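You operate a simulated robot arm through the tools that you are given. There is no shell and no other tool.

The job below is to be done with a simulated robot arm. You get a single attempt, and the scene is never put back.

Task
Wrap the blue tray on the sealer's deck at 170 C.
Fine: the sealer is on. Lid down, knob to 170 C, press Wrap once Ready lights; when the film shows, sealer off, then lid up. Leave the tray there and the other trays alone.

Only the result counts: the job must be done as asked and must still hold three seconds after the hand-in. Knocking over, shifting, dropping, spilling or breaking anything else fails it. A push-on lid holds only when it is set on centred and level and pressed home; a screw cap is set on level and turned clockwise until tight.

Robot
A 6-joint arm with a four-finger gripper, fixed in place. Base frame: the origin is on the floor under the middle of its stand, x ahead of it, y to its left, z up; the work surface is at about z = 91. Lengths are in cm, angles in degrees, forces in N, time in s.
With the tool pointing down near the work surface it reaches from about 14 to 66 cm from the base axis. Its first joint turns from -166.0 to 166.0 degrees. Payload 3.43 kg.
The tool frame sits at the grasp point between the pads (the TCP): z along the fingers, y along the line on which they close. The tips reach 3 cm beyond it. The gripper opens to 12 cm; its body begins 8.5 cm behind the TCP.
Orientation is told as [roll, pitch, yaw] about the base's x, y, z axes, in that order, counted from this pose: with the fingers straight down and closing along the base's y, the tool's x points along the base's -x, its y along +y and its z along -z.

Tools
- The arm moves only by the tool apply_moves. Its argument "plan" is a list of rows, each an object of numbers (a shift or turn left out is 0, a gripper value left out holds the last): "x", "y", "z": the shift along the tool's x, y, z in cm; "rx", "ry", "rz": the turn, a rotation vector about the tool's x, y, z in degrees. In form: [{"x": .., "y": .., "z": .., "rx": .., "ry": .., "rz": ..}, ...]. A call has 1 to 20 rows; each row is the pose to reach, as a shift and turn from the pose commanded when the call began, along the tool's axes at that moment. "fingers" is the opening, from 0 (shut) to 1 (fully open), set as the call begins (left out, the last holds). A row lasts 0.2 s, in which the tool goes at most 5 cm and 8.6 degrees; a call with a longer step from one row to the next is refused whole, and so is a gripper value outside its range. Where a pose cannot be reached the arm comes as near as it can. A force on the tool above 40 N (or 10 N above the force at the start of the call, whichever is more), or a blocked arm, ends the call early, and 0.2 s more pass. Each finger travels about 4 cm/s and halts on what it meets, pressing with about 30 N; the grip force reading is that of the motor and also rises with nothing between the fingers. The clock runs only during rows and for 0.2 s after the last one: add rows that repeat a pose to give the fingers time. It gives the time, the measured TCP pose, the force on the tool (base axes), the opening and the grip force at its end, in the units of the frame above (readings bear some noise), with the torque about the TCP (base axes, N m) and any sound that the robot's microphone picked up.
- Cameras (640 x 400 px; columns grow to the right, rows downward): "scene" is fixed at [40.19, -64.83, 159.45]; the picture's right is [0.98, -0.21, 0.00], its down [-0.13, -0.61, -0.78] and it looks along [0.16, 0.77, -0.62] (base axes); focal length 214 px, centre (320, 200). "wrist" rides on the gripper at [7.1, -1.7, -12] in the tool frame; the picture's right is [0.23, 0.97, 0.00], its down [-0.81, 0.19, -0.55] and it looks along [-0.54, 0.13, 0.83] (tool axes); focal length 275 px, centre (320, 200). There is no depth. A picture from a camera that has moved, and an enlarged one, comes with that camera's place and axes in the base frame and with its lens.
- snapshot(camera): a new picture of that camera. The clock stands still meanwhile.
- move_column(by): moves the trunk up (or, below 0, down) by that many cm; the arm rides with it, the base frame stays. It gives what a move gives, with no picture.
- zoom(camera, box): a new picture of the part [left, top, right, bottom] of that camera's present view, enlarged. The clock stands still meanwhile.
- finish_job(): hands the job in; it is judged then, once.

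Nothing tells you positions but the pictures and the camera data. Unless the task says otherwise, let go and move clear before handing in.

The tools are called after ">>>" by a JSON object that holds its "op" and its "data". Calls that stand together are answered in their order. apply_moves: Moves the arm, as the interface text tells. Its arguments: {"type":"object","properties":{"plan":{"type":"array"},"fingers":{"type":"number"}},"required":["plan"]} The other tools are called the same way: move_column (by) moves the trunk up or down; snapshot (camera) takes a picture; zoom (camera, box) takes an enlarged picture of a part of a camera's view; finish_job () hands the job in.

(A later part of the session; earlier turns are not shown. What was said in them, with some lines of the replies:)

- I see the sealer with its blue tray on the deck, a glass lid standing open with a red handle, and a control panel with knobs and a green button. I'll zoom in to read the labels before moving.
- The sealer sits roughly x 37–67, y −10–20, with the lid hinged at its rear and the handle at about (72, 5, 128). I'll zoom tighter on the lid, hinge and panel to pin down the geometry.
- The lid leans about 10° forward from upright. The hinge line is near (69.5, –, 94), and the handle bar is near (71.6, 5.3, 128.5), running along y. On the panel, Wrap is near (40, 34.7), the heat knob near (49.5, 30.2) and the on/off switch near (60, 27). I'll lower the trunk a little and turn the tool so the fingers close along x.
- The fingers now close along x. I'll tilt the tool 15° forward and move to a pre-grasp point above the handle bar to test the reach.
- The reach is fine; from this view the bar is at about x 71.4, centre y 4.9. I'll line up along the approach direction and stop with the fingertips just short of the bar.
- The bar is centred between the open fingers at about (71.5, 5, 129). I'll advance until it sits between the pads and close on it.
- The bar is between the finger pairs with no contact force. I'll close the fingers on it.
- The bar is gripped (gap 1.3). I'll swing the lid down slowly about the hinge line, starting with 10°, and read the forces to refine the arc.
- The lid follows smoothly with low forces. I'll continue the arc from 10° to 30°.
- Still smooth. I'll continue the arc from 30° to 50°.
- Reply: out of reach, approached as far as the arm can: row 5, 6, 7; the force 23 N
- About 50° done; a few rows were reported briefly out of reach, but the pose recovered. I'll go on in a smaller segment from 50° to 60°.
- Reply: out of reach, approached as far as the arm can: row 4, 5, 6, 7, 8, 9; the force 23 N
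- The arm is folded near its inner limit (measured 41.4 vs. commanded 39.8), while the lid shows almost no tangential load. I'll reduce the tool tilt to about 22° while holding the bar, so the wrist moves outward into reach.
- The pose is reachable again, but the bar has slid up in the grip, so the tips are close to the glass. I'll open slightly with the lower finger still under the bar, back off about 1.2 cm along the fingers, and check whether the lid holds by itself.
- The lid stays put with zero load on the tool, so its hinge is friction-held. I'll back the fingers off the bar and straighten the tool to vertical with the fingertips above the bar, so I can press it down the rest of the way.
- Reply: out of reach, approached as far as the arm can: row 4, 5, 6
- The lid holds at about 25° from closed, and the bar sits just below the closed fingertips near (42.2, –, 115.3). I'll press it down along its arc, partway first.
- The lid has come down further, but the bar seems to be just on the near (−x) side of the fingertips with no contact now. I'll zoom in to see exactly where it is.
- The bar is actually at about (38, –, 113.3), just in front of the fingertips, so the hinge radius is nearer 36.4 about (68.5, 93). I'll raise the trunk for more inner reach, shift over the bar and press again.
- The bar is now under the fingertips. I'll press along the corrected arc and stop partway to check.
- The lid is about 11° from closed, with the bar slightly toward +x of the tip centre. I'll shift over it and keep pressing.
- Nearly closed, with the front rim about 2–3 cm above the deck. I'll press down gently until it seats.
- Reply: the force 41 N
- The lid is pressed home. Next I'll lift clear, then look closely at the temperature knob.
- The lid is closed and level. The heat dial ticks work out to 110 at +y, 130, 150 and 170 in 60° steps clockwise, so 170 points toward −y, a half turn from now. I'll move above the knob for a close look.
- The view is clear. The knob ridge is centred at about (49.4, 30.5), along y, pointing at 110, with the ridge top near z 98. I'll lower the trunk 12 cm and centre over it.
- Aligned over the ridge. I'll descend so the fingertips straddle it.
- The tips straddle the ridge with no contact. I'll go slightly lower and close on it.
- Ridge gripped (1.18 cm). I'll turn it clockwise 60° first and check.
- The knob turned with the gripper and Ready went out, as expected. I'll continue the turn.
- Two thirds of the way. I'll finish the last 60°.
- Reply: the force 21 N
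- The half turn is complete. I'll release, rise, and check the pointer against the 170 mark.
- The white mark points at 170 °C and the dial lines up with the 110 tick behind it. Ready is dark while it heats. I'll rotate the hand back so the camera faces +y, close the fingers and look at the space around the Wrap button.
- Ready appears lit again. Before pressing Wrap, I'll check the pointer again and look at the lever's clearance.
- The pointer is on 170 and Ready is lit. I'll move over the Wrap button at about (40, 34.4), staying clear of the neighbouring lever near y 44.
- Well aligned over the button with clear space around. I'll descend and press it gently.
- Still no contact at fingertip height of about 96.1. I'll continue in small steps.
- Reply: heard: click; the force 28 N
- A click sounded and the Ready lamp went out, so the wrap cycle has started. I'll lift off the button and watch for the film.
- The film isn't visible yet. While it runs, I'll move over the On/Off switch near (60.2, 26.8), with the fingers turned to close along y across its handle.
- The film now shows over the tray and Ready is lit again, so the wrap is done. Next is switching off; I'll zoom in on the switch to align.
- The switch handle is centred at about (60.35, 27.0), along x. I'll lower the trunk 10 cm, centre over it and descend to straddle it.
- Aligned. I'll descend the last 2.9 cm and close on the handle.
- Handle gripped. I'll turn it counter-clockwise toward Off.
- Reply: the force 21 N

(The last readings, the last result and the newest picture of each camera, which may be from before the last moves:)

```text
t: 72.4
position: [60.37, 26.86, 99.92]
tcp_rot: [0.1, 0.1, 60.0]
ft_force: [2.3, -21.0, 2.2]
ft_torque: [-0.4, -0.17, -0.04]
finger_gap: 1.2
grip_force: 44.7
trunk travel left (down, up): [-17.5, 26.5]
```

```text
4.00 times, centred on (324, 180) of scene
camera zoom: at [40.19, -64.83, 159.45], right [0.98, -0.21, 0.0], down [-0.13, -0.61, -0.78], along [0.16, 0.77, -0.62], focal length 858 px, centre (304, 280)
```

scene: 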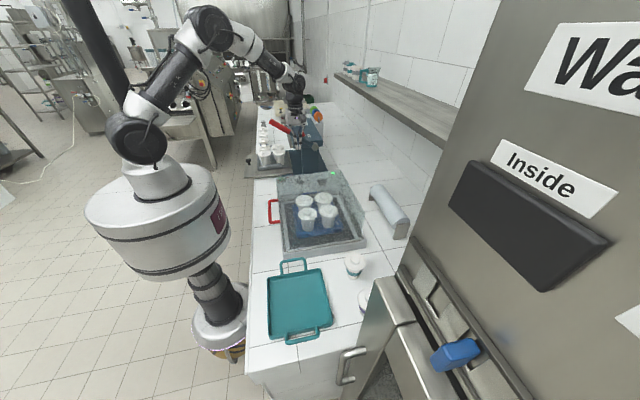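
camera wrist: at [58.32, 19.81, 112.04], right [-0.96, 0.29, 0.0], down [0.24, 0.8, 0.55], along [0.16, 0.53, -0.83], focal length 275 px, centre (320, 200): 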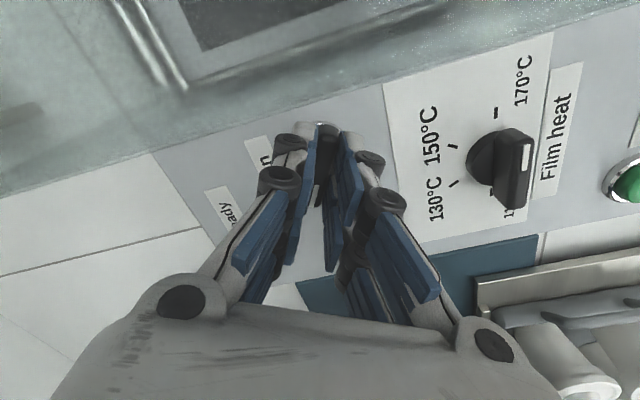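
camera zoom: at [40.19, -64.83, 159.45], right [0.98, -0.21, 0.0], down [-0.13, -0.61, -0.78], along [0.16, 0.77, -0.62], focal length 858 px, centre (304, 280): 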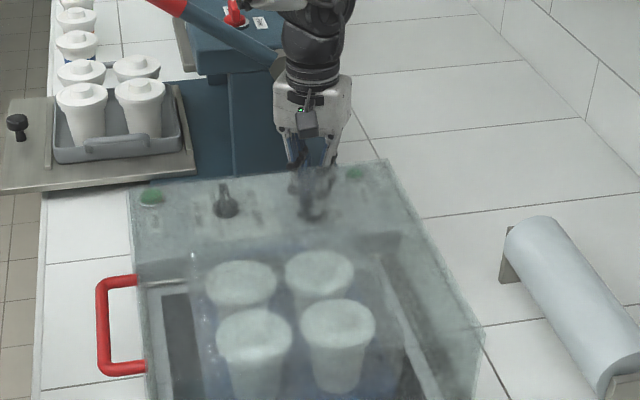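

Ready went dark and the switch is turning. I'll ease the small side load and finish the remaining 30°.

>>> {"op": "apply_moves", "data": {"plan": [{"x": 0.1, "y": -0.06, "rz": -5}, {"x": 0.15, "y": -0.08, "rz": -10}, {"x": 0.15, "y": -0.08, "rz": -15}, {"x": 0.15, "y": -0.08, "rz": -20}, {"x": 0.15, "y": -0.08, "rz": -25}, {"x": 0.15, "y": -0.08, "rz": -30}, {"x": 0.15, "y": -0.08, "rz": -30}], "fingers": 0.0}}

>>> {"op": "snapshot", "data": {"camera": "wrist"}}

```text
t: 74.0
position: [60.39, 26.83, 99.96]
tcp_rot: [-0.1, -0.1, 90.1]
ft_force: [12.6, -7.8, 3.7]
ft_torque: [-1.03, -0.41, -0.12]
finger_gap: 1.2
grip_force: 45.2
trunk travel left (down, up): [-17.5, 26.5]
```

```text
taken
camera wrist: at [62.15, 19.67, 112.04], right [-0.97, -0.23, 0.0], down [-0.19, 0.81, 0.55], along [-0.13, 0.54, -0.83], focal length 275 px, centre (320, 200)
```

wrist: 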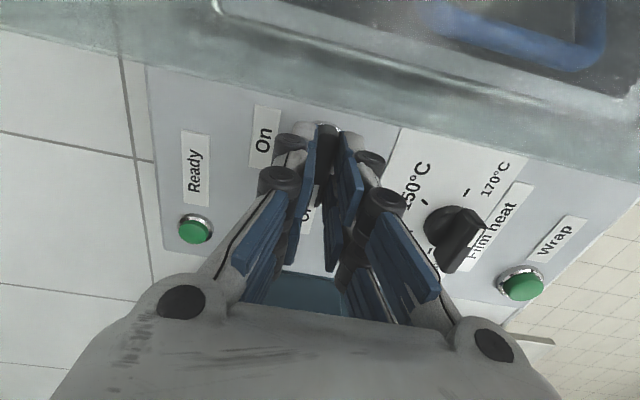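

The switch is turned 90°. I'll release, rise and check that it points to Off.

>>> {"op": "apply_moves", "data": {"plan": [{"z": 0}, {"z": 0}, {"z": -1}, {"z": -3}, {"z": -6}, {"z": -9}, {"z": -12}, {"z": -15}, {"z": -18}, {"z": -18}], "fingers": 0.3}}

>>> {"op": "snapshot", "data": {"camera": "wrist"}}

>>> {"op": "zoom", "data": {"camera": "wrist", "box": [160, 0, 480, 200]}}

>>> {"op": "zoom", "data": {"camera": "scene", "box": [260, 150, 388, 250]}}

```text
t: 76.2
position: [60.32, 26.75, 117.87]
tcp_rot: [0.0, 0.1, 90.1]
ft_force: [0.2, -0.3, 0.1]
ft_torque: [0.02, -0.01, 0.03]
finger_gap: 3.59
grip_force: 0.1
trunk travel left (down, up): [-17.5, 26.5]
```

```text
taken
camera wrist: at [62.03, 19.72, 130.0], right [-0.97, -0.23, 0.0], down [-0.19, 0.81, 0.55], along [-0.13, 0.54, -0.83], focal length 275 px, centre (320, 200)
```

wrist: 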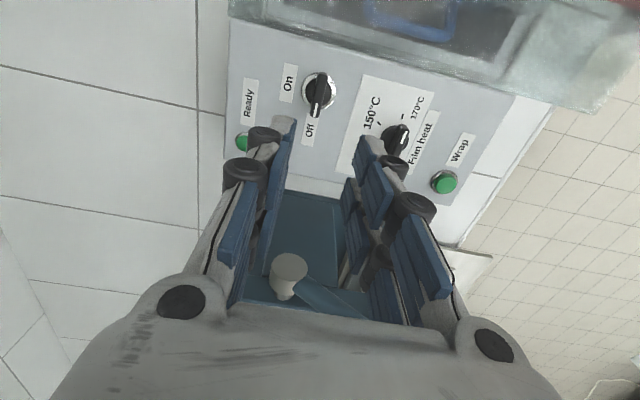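

```text
2.00 times, centred on (320, 100) of wrist
camera zoom: at [62.03, 19.72, 130.0], right [-0.97, -0.23, 0.0], down [-0.19, 0.81, 0.55], along [-0.13, 0.54, -0.83], focal length 551 px, centre (320, 400)
```

zoom: 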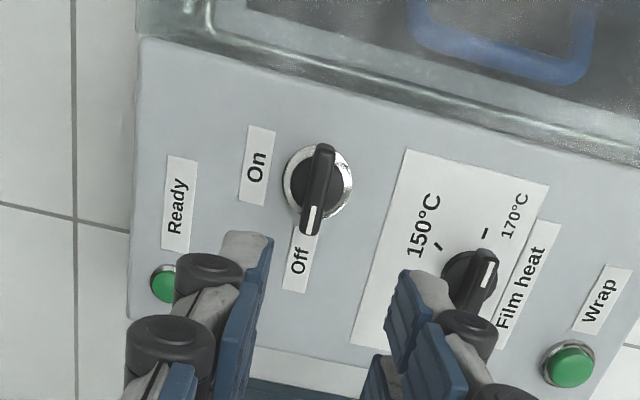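

```text
4.00 times, centred on (324, 200) of scene
camera zoom: at [40.19, -64.83, 159.45], right [0.98, -0.21, 0.0], down [-0.13, -0.61, -0.78], along [0.16, 0.77, -0.62], focal length 858 px, centre (304, 200)
```

zoom: 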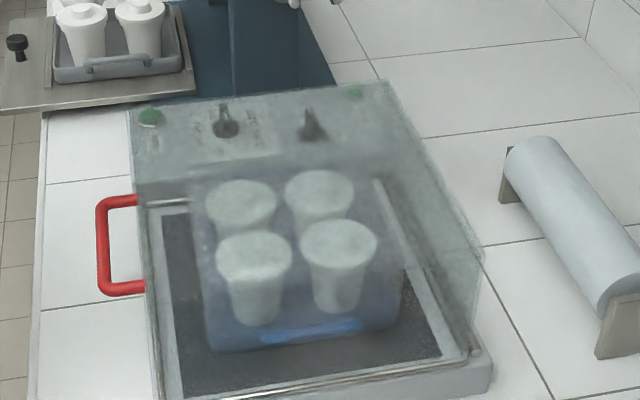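

The switch points to Off, the heat knob is still at 170, both lamps are dark and the film is on the tray. Now for the lid: I'll raise the trunk and move in front of the red handle, which is at about x 34, z 99.5 when closed.

>>> {"op": "move_column", "data": {"by": 22}}

>>> {"op": "apply_moves", "data": {"plan": [{"x": 2.2, "y": 2.9, "z": 1}, {"x": 4.4, "y": 5.8, "z": 2}, {"x": 6.5, "y": 8.7, "z": 4}, {"x": 8.7, "y": 11.6, "z": 6}, {"x": 10.9, "y": 14.4, "z": 8, "rx": 3}, {"x": 13, "y": 17.2, "z": 11, "rx": 6}, {"x": 15.2, "y": 20.1, "z": 14, "rx": 9}, {"x": 17.4, "y": 23, "z": 17, "rx": 12}, {"x": 19.5, "y": 25.9, "z": 20, "rx": 15}, {"x": 21.6, "y": 28.8, "z": 23, "rx": 18}, {"x": 21.6, "y": 28.8, "z": 23, "rx": 18}], "fingers": 0.22}}

>>> {"op": "snapshot", "data": {"camera": "wrist"}}

>>> {"op": "zoom", "data": {"camera": "scene", "box": [230, 130, 390, 230]}}

```text
t: 78.5
position: [60.3, 26.84, 139.9]
tcp_rot: [0.0, 0.1, 90.1]
ft_force: [-0.8, 0.6, 0.4]
ft_torque: [-0.02, -0.01, 0.02]
finger_gap: 3.61
grip_force: 0.1
trunk travel left (down, up): [-39.5, 4.5]
```

```text
t: 80.9
position: [34.6, 6.63, 116.67]
tcp_rot: [-18.2, 1.8, 85.0]
ft_force: [0.0, 10.0, -1.0]
ft_torque: [-0.63, -0.01, -0.07]
finger_gap: 2.65
grip_force: 0.0
out of reach, approached as far as the arm can: row 8, 9, 10, 11
trunk travel left (down, up): [-39.5, 4.5]
```

```text
taken
camera wrist: at [31.9, -0.04, 128.94], right [-0.94, -0.16, -0.3], down [-0.28, 0.85, 0.44], along [0.18, 0.5, -0.85], focal length 275 px, centre (320, 200)
```

wrist: 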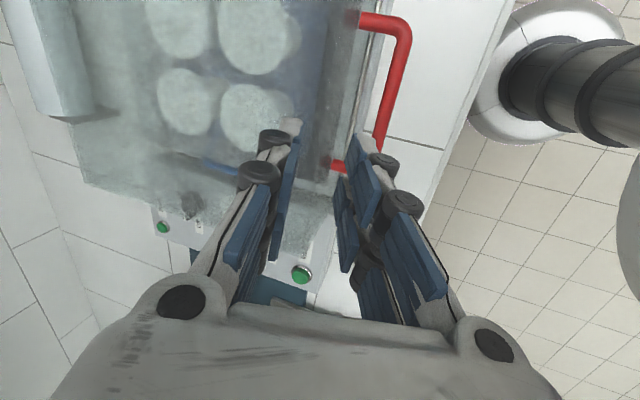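

```text
4.00 times, centred on (310, 180) of scene
camera zoom: at [40.19, -64.83, 159.45], right [0.98, -0.21, 0.0], down [-0.13, -0.61, -0.78], along [0.16, 0.77, -0.62], focal length 858 px, centre (360, 280)
```

zoom: 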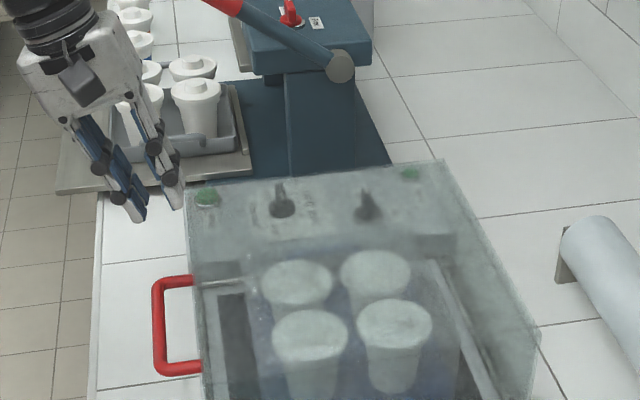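

The tilted pre-grasp at this height is beyond the arm's inner reach, so the pose is off by about 5°. I'll bring the tool back to vertical here, which worked before, and approach the handle from straight above.

>>> {"op": "apply_moves", "data": {"plan": [{"z": 0}, {"z": 0}, {"z": 0}], "fingers": 0.22}}

>>> {"op": "snapshot", "data": {"camera": "scene"}}

```text
t: 81.7
position: [34.94, 7.39, 116.61]
tcp_rot: [-18.0, 1.2, 89.7]
ft_force: [-0.7, 0.0, -1.0]
ft_torque: [-0.02, -0.02, 0.0]
finger_gap: 2.64
grip_force: 0.1
trunk travel left (down, up): [-39.5, 4.5]
```

```text
taken
```

scene: 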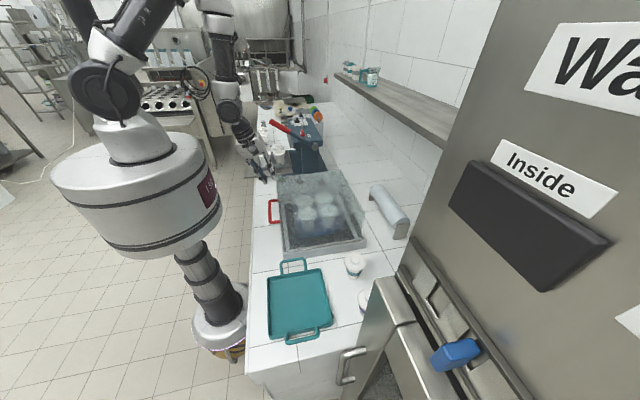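

It has settled with zero force, so nothing was touched. I'll reduce the tilt to about 6° and come to just above the bar.

>>> {"op": "apply_moves", "data": {"plan": [{"rx": -6, "ry": -0.6}, {"rx": -12, "ry": -1.2}, {"x": 1.0, "y": 1.1, "z": 2, "rx": -12, "ry": -1.2}, {"x": 2.1, "y": 2.31, "z": 4.08, "rx": -12, "ry": -1.2}, {"x": 2.1, "y": 2.31, "z": 4.08, "rx": -12, "ry": -1.2}, {"x": 2.1, "y": 2.31, "z": 4.08, "rx": -12, "ry": -1.2}], "fingers": 0.22}}

>>> {"op": "snapshot", "data": {"camera": "wrist"}}

>>> {"op": "zoom", "data": {"camera": "scene", "box": [246, 160, 326, 210]}}

```text
t: 83.1
position: [34.82, 6.11, 113.11]
tcp_rot: [-5.4, 1.1, 90.1]
ft_force: [0.4, 0.6, 0.4]
ft_torque: [-0.02, 0.02, -0.03]
finger_gap: 2.64
grip_force: 0.0
out of reach, approached as far as the arm can: row 1, 3, 4, 5
trunk travel left (down, up): [-39.5, 4.5]
```

```text
taken
camera wrist: at [35.42, -0.88, 125.5], right [-0.97, -0.23, -0.09], down [-0.24, 0.82, 0.52], along [-0.05, 0.52, -0.85], focal length 275 px, centre (320, 200)
```

wrist: 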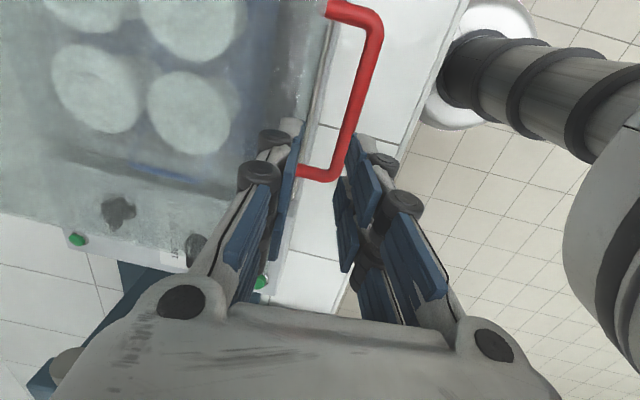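

```text
8.00 times, centred on (286, 185) of scene
camera zoom: at [40.19, -64.83, 159.45], right [0.98, -0.21, 0.0], down [-0.13, -0.61, -0.78], along [0.16, 0.77, -0.62], focal length 1716 px, centre (592, 320)
```

zoom: 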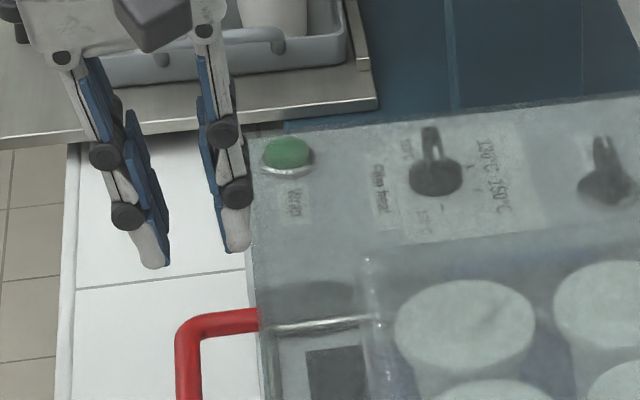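

The arm is still right at its inner fold limit at this height; lower is easier. I'll straighten fully and descend slightly further out before aligning on the bar.

>>> {"op": "apply_moves", "data": {"plan": [{"x": 0.0, "y": -0.5, "z": 1.0, "rx": -2.7, "ry": -0.5}, {"x": 0.0, "y": -0.5, "z": 2.5, "rx": -5.4, "ry": -1.1}, {"x": 0.0, "y": -0.3, "z": 4, "rx": -5.4, "ry": -1.1}, {"x": 0.0, "y": 0.0, "z": 5.5, "rx": -5.4, "ry": -1.1}, {"x": 0.0, "y": 0.2, "z": 6.5, "rx": -5.4, "ry": -1.1}, {"x": 0.0, "y": 0.2, "z": 6.5, "rx": -5.4, "ry": -1.1}, {"x": 0.0, "y": 0.2, "z": 6.5, "rx": -5.4, "ry": -1.1}], "fingers": 0.22}}

>>> {"op": "snapshot", "data": {"camera": "wrist"}}

>>> {"op": "zoom", "data": {"camera": "scene", "box": [246, 170, 326, 220]}}

```text
t: 84.7
position: [34.44, 5.19, 105.59]
tcp_rot: [-0.6, -2.3, 90.3]
ft_force: [-0.7, 0.4, 0.4]
ft_torque: [0.01, -0.02, -0.02]
finger_gap: 2.54
grip_force: 0.1
out of reach, approached as far as the arm can: row 1, 2, 3, 4
trunk travel left (down, up): [-39.5, 4.5]
```

```text
taken
camera wrist: at [35.97, -2.4, 117.34], right [-0.97, -0.23, -0.02], down [-0.2, 0.79, 0.58], along [-0.12, 0.57, -0.81], focal length 275 px, centre (320, 200)
```

wrist: 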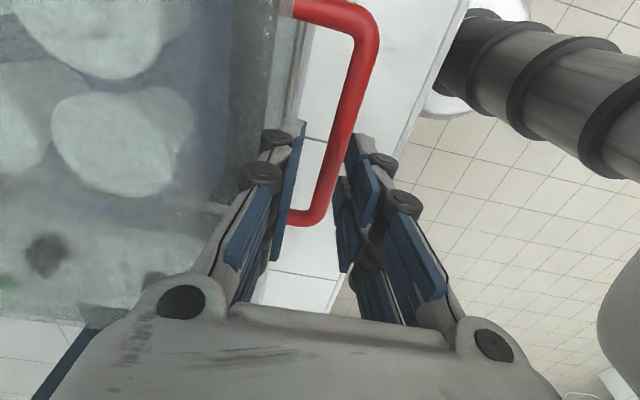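

```text
8.00 times, centred on (286, 195) of scene
camera zoom: at [40.19, -64.83, 159.45], right [0.98, -0.21, 0.0], down [-0.13, -0.61, -0.78], along [0.16, 0.77, -0.62], focal length 1716 px, centre (592, 240)
```

zoom: 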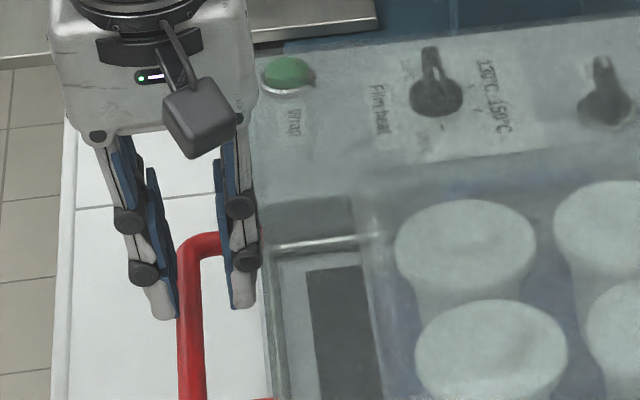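

I'm above the bar now; from both views it is at x≈33.3, z≈99.5. I'll shift 1 cm inward, level the small lean, and check before descending.

>>> {"op": "apply_moves", "data": {"plan": [{"y": 0.5, "ry": 1}, {"y": 1.0, "ry": 2}, {"y": 1.05, "z": 0.5, "ry": 2}, {"y": 1.05, "z": 0.5, "ry": 2}], "fingers": 0.22}}

>>> {"op": "snapshot", "data": {"camera": "wrist"}}

>>> {"op": "zoom", "data": {"camera": "scene", "box": [246, 170, 326, 220]}}

```text
t: 85.7
position: [33.15, 5.54, 105.14]
tcp_rot: [-0.6, -0.3, 90.2]
ft_force: [-0.7, -0.3, 0.1]
ft_torque: [-0.04, -0.06, -0.02]
finger_gap: 2.64
grip_force: 0.1
trunk travel left (down, up): [-39.5, 4.5]
```

```text
taken
camera wrist: at [34.81, -1.73, 117.2], right [-0.97, -0.23, -0.01], down [-0.2, 0.81, 0.55], along [-0.12, 0.54, -0.83], focal length 275 px, centre (320, 200)
```

wrist: 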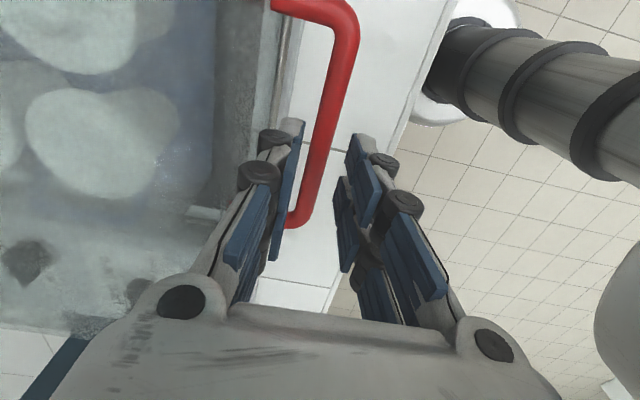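

```text
8.00 times, centred on (286, 195) of scene
camera zoom: at [40.19, -64.83, 159.45], right [0.98, -0.21, 0.0], down [-0.13, -0.61, -0.78], along [0.16, 0.77, -0.62], focal length 1716 px, centre (592, 240)
```

zoom: 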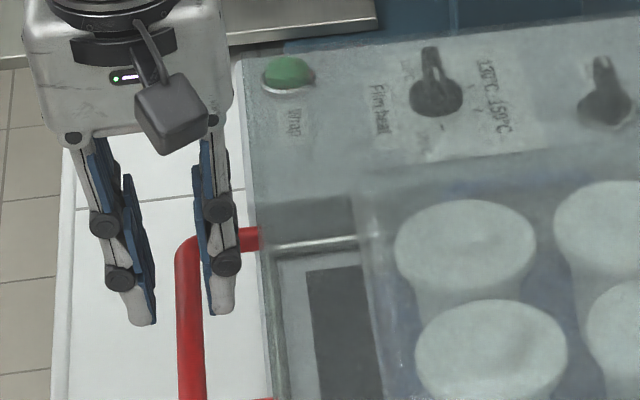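

The bar is centred between the open fingers. I'll descend around it, then close.

>>> {"op": "apply_moves", "data": {"plan": [{"z": 1}, {"z": 2}, {"z": 3}, {"z": 3.9}, {"z": 3.9}], "fingers": 0.22}}

>>> {"op": "zoom", "data": {"camera": "scene", "box": [246, 170, 326, 220]}}

```text
t: 86.9
position: [33.25, 5.37, 101.13]
tcp_rot: [-0.6, -0.3, 90.3]
ft_force: [0.2, 1.0, -0.4]
ft_torque: [-0.03, -0.01, -0.02]
finger_gap: 2.63
grip_force: 0.1
trunk travel left (down, up): [-39.5, 4.5]
```

```text
8.00 times, centred on (286, 195) of scene
camera zoom: at [40.19, -64.83, 159.45], right [0.98, -0.21, 0.0], down [-0.13, -0.61, -0.78], along [0.16, 0.77, -0.62], focal length 1716 px, centre (592, 240)
```

zoom: 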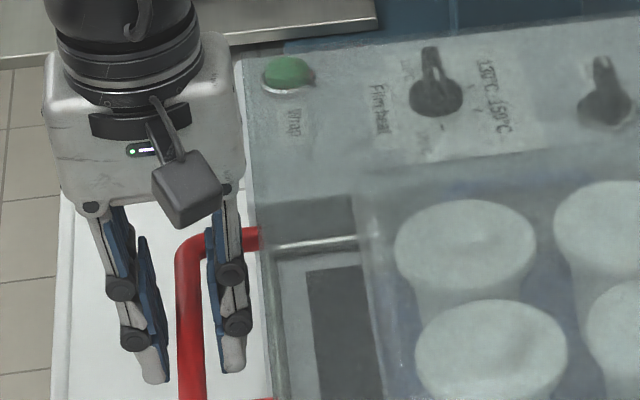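

In place with no contact. I'll close on the bar.

>>> {"op": "apply_moves", "data": {"plan": [{"z": 0}, {"z": 0}, {"z": 0}, {"z": 0}], "fingers": 0.0}}

>>> {"op": "apply_moves", "data": {"plan": [{"y": -0.1, "z": -0.6}, {"y": -0.25, "z": -1.4}, {"y": -0.45, "z": -2.25}, {"y": -0.68, "z": -3.1}, {"y": -0.68, "z": -3.1}], "fingers": 0.0}}

>>> {"op": "zoom", "data": {"camera": "scene", "box": [246, 150, 374, 250]}}

```text
t: 87.9
position: [33.36, 5.25, 101.16]
tcp_rot: [-0.6, -0.3, 90.2]
ft_force: [-0.5, 0.8, -1.9]
ft_torque: [-0.13, 0.03, -0.63]
finger_gap: 1.32
grip_force: 45.2
trunk travel left (down, up): [-39.5, 4.5]
```

```text
t: 89.1
position: [34.14, 5.4, 104.24]
tcp_rot: [-0.7, -0.3, 90.3]
ft_force: [8.8, 5.8, -3.4]
ft_torque: [0.66, -0.15, -0.67]
finger_gap: 1.33
grip_force: 44.3
trunk travel left (down, up): [-39.5, 4.5]
```

```text
4.00 times, centred on (310, 200) of scene
camera zoom: at [40.19, -64.83, 159.45], right [0.98, -0.21, 0.0], down [-0.13, -0.61, -0.78], along [0.16, 0.77, -0.62], focal length 858 px, centre (360, 200)
```

zoom: 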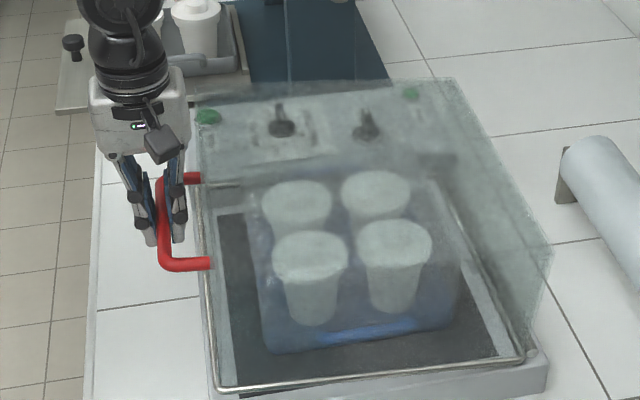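

The lid is lifting with low forces. I'll continue the arc upward.

>>> {"op": "apply_moves", "data": {"plan": [{"y": -0.35, "z": -0.75}, {"y": -0.6, "z": -1.5}, {"y": -1.1, "z": -2.98}, {"y": -1.7, "z": -4.44}, {"y": -2.3, "z": -5.87}, {"y": -3.0, "z": -7.27}, {"y": -3.75, "z": -8.65}, {"y": -4.55, "z": -9.98}, {"y": -5.0, "z": -10.65}, {"y": -5.4, "z": -11.28}, {"y": -5.4, "z": -11.28}], "fingers": 0.0}}

>>> {"op": "zoom", "data": {"camera": "scene", "box": [246, 130, 374, 230]}}

>>> {"op": "snapshot", "data": {"camera": "wrist"}}

```text
t: 91.5
position: [39.91, 5.36, 115.65]
tcp_rot: [-0.8, -0.2, 90.3]
ft_force: [24.4, -6.2, -19.6]
ft_torque: [-0.15, -0.27, -0.62]
finger_gap: 1.32
grip_force: 45.2
trunk travel left (down, up): [-39.5, 4.5]
```

```text
4.00 times, centred on (310, 180) of scene
camera zoom: at [40.19, -64.83, 159.45], right [0.98, -0.21, 0.0], down [-0.13, -0.61, -0.78], along [0.16, 0.77, -0.62], focal length 858 px, centre (360, 280)
```

zoom: 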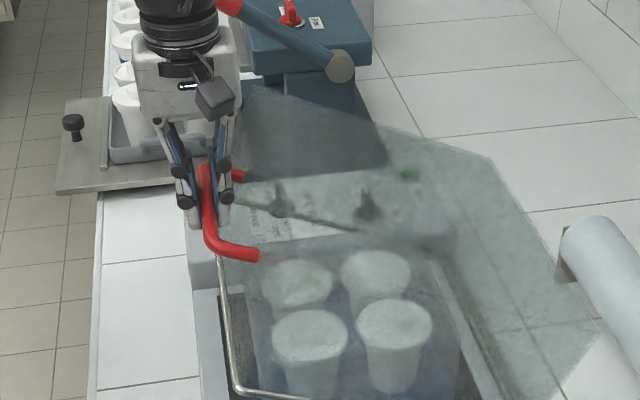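

```text
taken
camera wrist: at [41.38, -1.83, 127.55], right [-0.97, -0.23, -0.01], down [-0.2, 0.81, 0.56], along [-0.12, 0.54, -0.83], focal length 275 px, centre (320, 200)
```

wrist: 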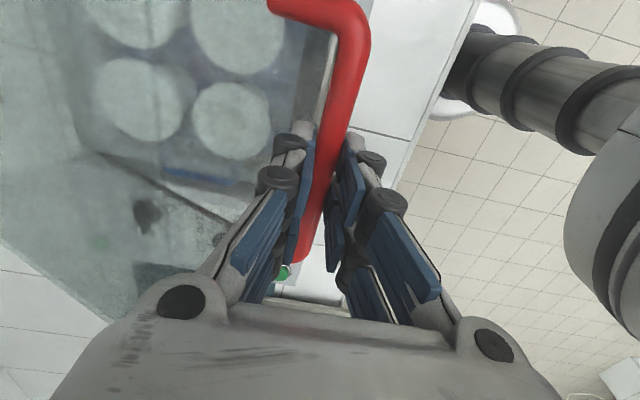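

The radial pull grew to about 30 N, so my arc is a little too wide here. I'll correct inward and continue in a shorter segment.

>>> {"op": "apply_moves", "data": {"plan": [{"y": -0.5, "z": 0.0}, {"y": -0.95, "z": -0.6}, {"y": -1.6, "z": -1.5}, {"y": -2.3, "z": -2.3}, {"y": -2.3, "z": -2.3}], "fingers": 0.0}}

```text
t: 92.7
position: [41.86, 5.52, 117.91]
tcp_rot: [-0.7, -0.3, 90.3]
ft_force: [14.5, -1.7, -14.6]
ft_torque: [-0.04, -0.19, -0.69]
finger_gap: 1.32
grip_force: 45.3
trunk travel left (down, up): [-39.5, 4.5]
```

>>> {"op": "apply_moves", "data": {"plan": [{"y": -0.7, "z": -0.2}, {"y": -1.5, "z": -1.2}, {"y": -2.3, "z": -2.1}, {"y": -3.4, "z": -3.15}, {"y": -4.57, "z": -4.18}, {"y": -5.8, "z": -5.15}, {"y": -7.01, "z": -6.06}, {"y": -7.01, "z": -6.06}], "fingers": 0.0}}

>>> {"op": "zoom", "data": {"camera": "scene", "box": [256, 110, 384, 210]}}

>>> {"op": "snapshot", "data": {"camera": "wrist"}}

```text
t: 94.5
position: [48.42, 5.46, 124.07]
tcp_rot: [-0.6, -0.4, 90.2]
ft_force: [2.1, -1.4, -3.7]
ft_torque: [-0.13, 0.05, -0.66]
finger_gap: 1.33
grip_force: 45.1
trunk travel left (down, up): [-39.5, 4.5]
```

```text
4.00 times, centred on (320, 160) of scene
camera zoom: at [40.19, -64.83, 159.45], right [0.98, -0.21, 0.0], down [-0.13, -0.61, -0.78], along [0.16, 0.77, -0.62], focal length 858 px, centre (320, 360)
```

zoom: 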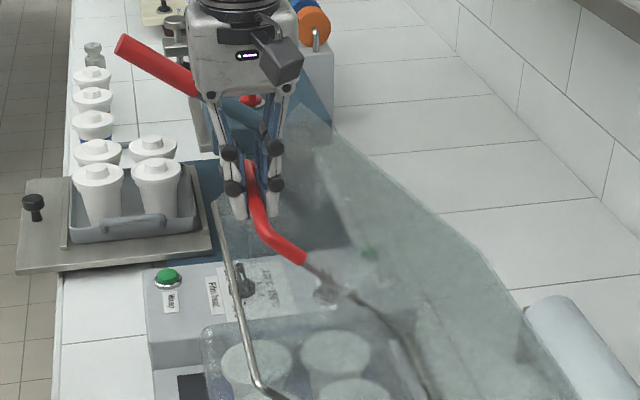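

```text
taken
camera wrist: at [50.12, -1.8, 136.11], right [-0.97, -0.23, -0.01], down [-0.2, 0.81, 0.55], along [-0.12, 0.54, -0.83], focal length 275 px, centre (320, 200)
```

wrist: 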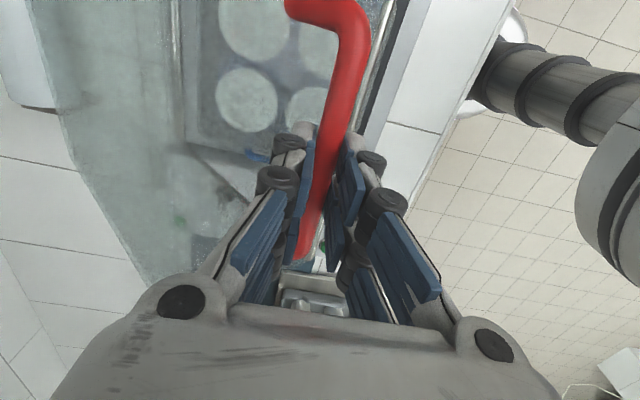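

Forces are near zero now and the lid is about 45° open. I'll continue upward, adding a little forward tilt.

>>> {"op": "apply_moves", "data": {"plan": [{"y": -1.2, "z": -0.95, "rx": 0.7}, {"y": -2.44, "z": -1.82, "rx": 1.5}, {"y": -3.77, "z": -2.58, "rx": 2.5}, {"y": -5.13, "z": -3.25, "rx": 3.5}, {"y": -6.52, "z": -3.88, "rx": 4.5}, {"y": -7.94, "z": -4.43, "rx": 5.5}, {"y": -9.37, "z": -4.93, "rx": 6.5}, {"y": -10.83, "z": -5.35, "rx": 7.5}, {"y": -10.83, "z": -5.35, "rx": 7.5}], "fingers": 0.0}}

>>> {"op": "zoom", "data": {"camera": "scene", "box": [266, 90, 394, 190]}}

```text
t: 96.5
position: [59.29, 5.44, 129.53]
tcp_rot: [-8.2, -0.3, 90.3]
ft_force: [1.5, 1.8, -1.1]
ft_torque: [0.06, -0.07, -0.57]
finger_gap: 1.35
grip_force: 44.9
trunk travel left (down, up): [-39.5, 4.5]
```

```text
4.00 times, centred on (330, 140) of scene
camera zoom: at [40.19, -64.83, 159.45], right [0.98, -0.21, 0.0], down [-0.13, -0.61, -0.78], along [0.16, 0.77, -0.62], focal length 858 px, centre (280, 440)
```

zoom: 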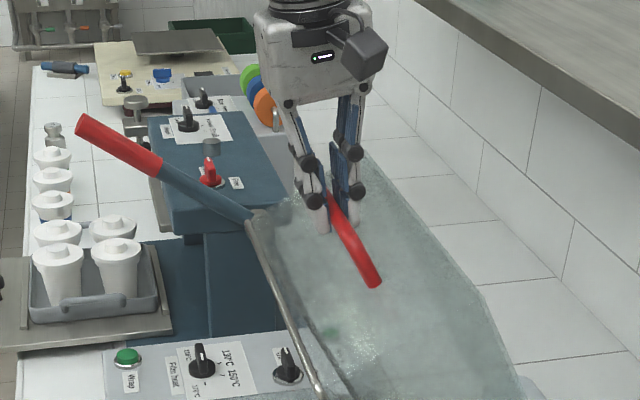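

The arc fits well now. I'll continue to nearly fully open.

>>> {"op": "apply_moves", "data": {"plan": [{"y": -0.75, "z": -0.08, "rx": 0.5}, {"y": -1.517, "z": -0.161, "rx": 1}, {"y": -3.033, "z": -0.25, "rx": 2}, {"y": -4.549, "z": -0.26, "rx": 3}, {"y": -6.067, "z": -0.218, "rx": 4}, {"y": -7.596, "z": -0.104, "rx": 4.5}, {"y": -9.125, "z": 0.08, "rx": 5}, {"y": -9.75, "z": 0.18, "rx": 5.2}, {"y": -10.338, "z": 0.281, "rx": 5.5}, {"y": -10.338, "z": 0.281, "rx": 5.5}], "fingers": 0.0}}

>>> {"op": "zoom", "data": {"camera": "scene", "box": [280, 90, 440, 190]}}

```text
t: 98.7
position: [69.46, 5.49, 130.82]
tcp_rot: [-13.7, -0.2, 90.3]
ft_force: [-0.1, -3.1, 3.0]
ft_torque: [0.18, -0.05, -0.43]
finger_gap: 1.31
grip_force: 44.5
trunk travel left (down, up): [-39.5, 4.5]
```

```text
4.00 times, centred on (360, 140) of scene
camera zoom: at [40.19, -64.83, 159.45], right [0.98, -0.21, 0.0], down [-0.13, -0.61, -0.78], along [0.16, 0.77, -0.62], focal length 858 px, centre (160, 440)
```

zoom: 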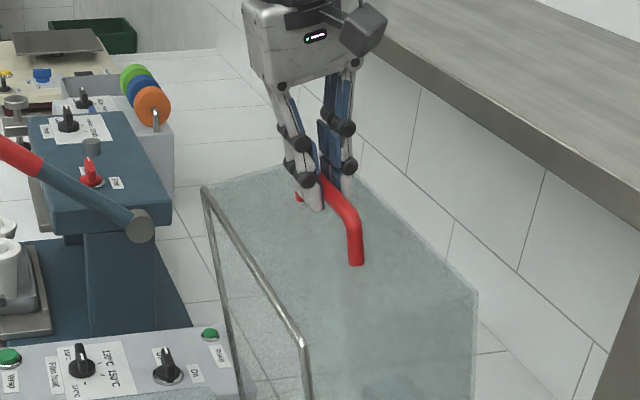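

About 3° short of the original open position. I'll push gently to the stop.

>>> {"op": "apply_moves", "data": {"plan": [{"y": -0.4, "z": 0.08}, {"y": -0.8, "z": 0.18}, {"y": -1.2, "z": 0.28}, {"y": -1.6, "z": 0.38}, {"y": -1.9, "z": 0.46}, {"y": -1.9, "z": 0.46}], "fingers": 0.0}}

>>> {"op": "zoom", "data": {"camera": "scene", "box": [280, 90, 440, 190]}}

```text
t: 100.1
position: [71.02, 5.49, 130.71]
tcp_rot: [-13.2, -0.4, 90.2]
ft_force: [-18.1, -3.7, -6.4]
ft_torque: [0.15, 0.47, -0.47]
finger_gap: 1.32
grip_force: 44.4
trunk travel left (down, up): [-39.5, 4.5]
```

```text
4.00 times, centred on (360, 140) of scene
camera zoom: at [40.19, -64.83, 159.45], right [0.98, -0.21, 0.0], down [-0.13, -0.61, -0.78], along [0.16, 0.77, -0.62], focal length 858 px, centre (160, 440)
```

zoom: 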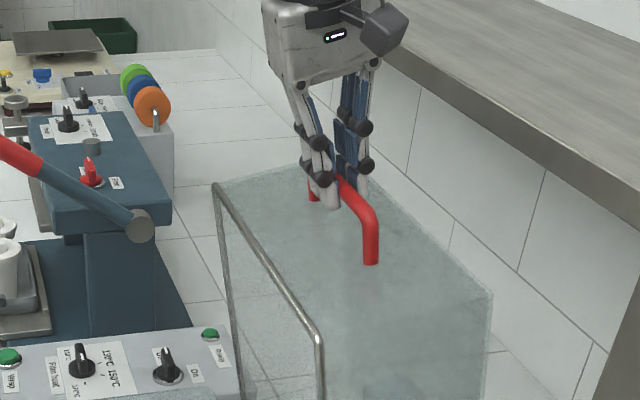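

The stop is reached and the handle matches its original open position. I'll release and back straight off.

>>> {"op": "apply_moves", "data": {"plan": [{"y": 0.3, "z": 0}, {"y": 0.4, "z": 0}, {"y": 0.4, "z": 0}, {"y": 0.4, "z": -1}, {"y": 0.4, "z": -3}, {"y": 0.4, "z": -5}, {"y": 0.4, "z": -8}, {"y": 0.4, "z": -11}, {"y": 0.4, "z": -11}], "fingers": 0.35}}

>>> {"op": "snapshot", "data": {"camera": "scene"}}

>>> {"op": "snapshot", "data": {"camera": "wrist"}}

```text
t: 102.1
position: [68.3, 5.64, 141.41]
tcp_rot: [-13.7, -0.3, 90.2]
ft_force: [0.5, 0.3, 0.1]
ft_torque: [0.0, -0.06, -0.03]
finger_gap: 4.22
grip_force: 0.2
trunk travel left (down, up): [-39.5, 4.5]
```

```text
taken
```

scene: 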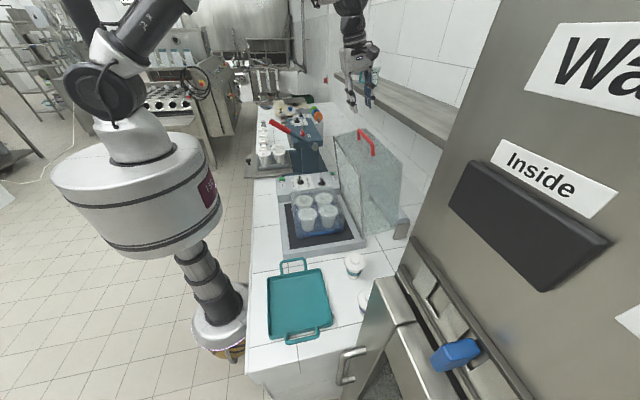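

```text
taken
camera wrist: at [67.23, -1.7, 153.55], right [-0.94, -0.23, -0.23], down [-0.32, 0.81, 0.5], along [0.07, 0.54, -0.84], focal length 275 px, centre (320, 200)
```

wrist: 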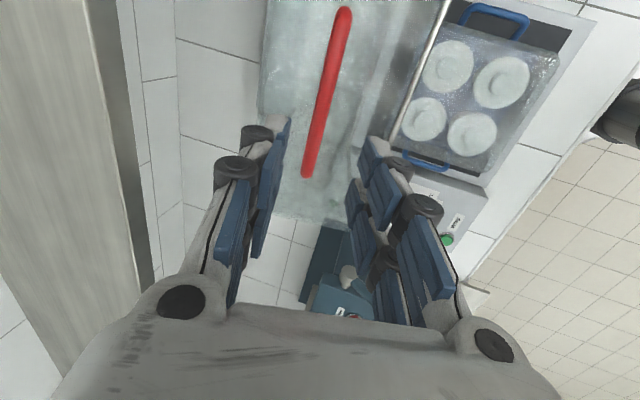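

The lid is up, the tray is wrapped and the hand is free. I'll retreat to a clear position and do a final check of the panel and tray.

>>> {"op": "apply_moves", "data": {"plan": [{"y": -0.5, "z": -2.5}, {"y": 1.5, "z": -4.5}, {"y": 5, "z": -6}, {"y": 8.5, "z": -7.5}, {"y": 12, "z": -8.8}, {"y": 16, "z": -10.1}, {"y": 16, "z": -10.1}], "fingers": 0.35}}

>>> {"op": "zoom", "data": {"camera": "scene", "box": [260, 120, 420, 250]}}

>>> {"op": "zoom", "data": {"camera": "scene", "box": [268, 160, 348, 210]}}

>>> {"op": "snapshot", "data": {"camera": "wrist"}}

```text
t: 103.7
position: [50.64, 5.25, 147.32]
tcp_rot: [-13.6, -0.2, 90.4]
ft_force: [1.3, 0.9, 0.6]
ft_torque: [-0.02, 0.03, 0.01]
finger_gap: 4.16
grip_force: 0.1
trunk travel left (down, up): [-39.5, 4.5]
```

```text
3.08 times, centred on (340, 185) of scene
camera zoom: at [40.19, -64.83, 159.45], right [0.98, -0.21, 0.0], down [-0.13, -0.61, -0.78], along [0.16, 0.77, -0.62], focal length 660 px, centre (258, 246)
```

zoom: 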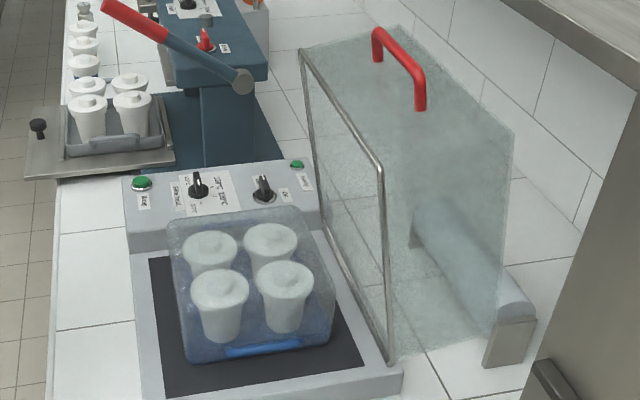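

```text
8.00 times, centred on (308, 185) of scene
camera zoom: at [40.19, -64.83, 159.45], right [0.98, -0.21, 0.0], down [-0.13, -0.61, -0.78], along [0.16, 0.77, -0.62], focal length 1716 px, centre (416, 320)
```

zoom: 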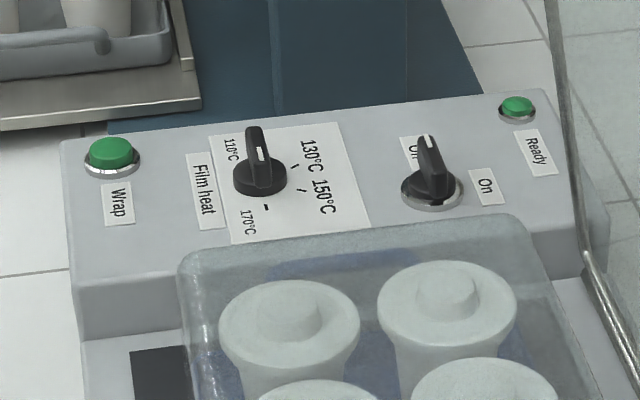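

```text
taken
camera wrist: at [49.56, -1.94, 159.48], right [-0.95, -0.23, -0.23], down [-0.32, 0.81, 0.5], along [0.07, 0.54, -0.84], focal length 275 px, centre (320, 200)
```

wrist: 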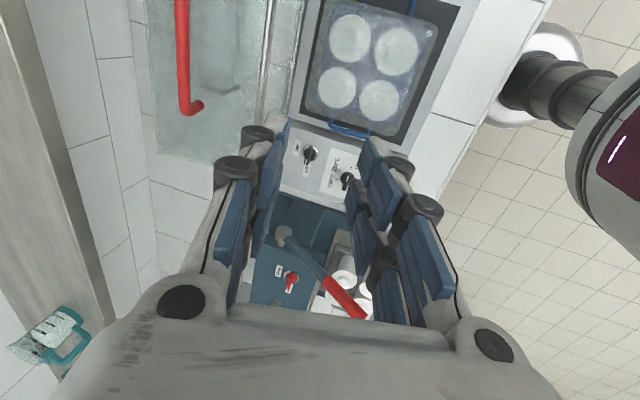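

The blue tray is wrapped in film on the deck, the dial is at 170, the switch points to Off with the lamp dark, and the lid is fully up. The other trays look undisturbed and the hand is clear, so I'm handing in.

>>> {"op": "finish_job", "data": {}}

```text
The job is handed in.
```

The blue tray on the sealer's deck is wrapped at 170 °C and the job is handed in; no verdict came back.

- **Wrap:** I closed the lid and set the knob to 170 °C. I pressed Wrap only after Ready came back on, and the film then showed over the tray.
- **Shutdown:** I turned the sealer off while the lid was still down, then swung the lid up to its original open position.
- **Final check:** The switch points to Off, both lamps are dark and the tray is still on the deck. The other trays look undisturbed, and the gripper is empty and clear.

While swinging the lid, my arc was slightly off in places and put up to about 30 N of side load on the handle. Seating the lid briefly took about 40 N. I saw no damage, and the handle ended up where it started.
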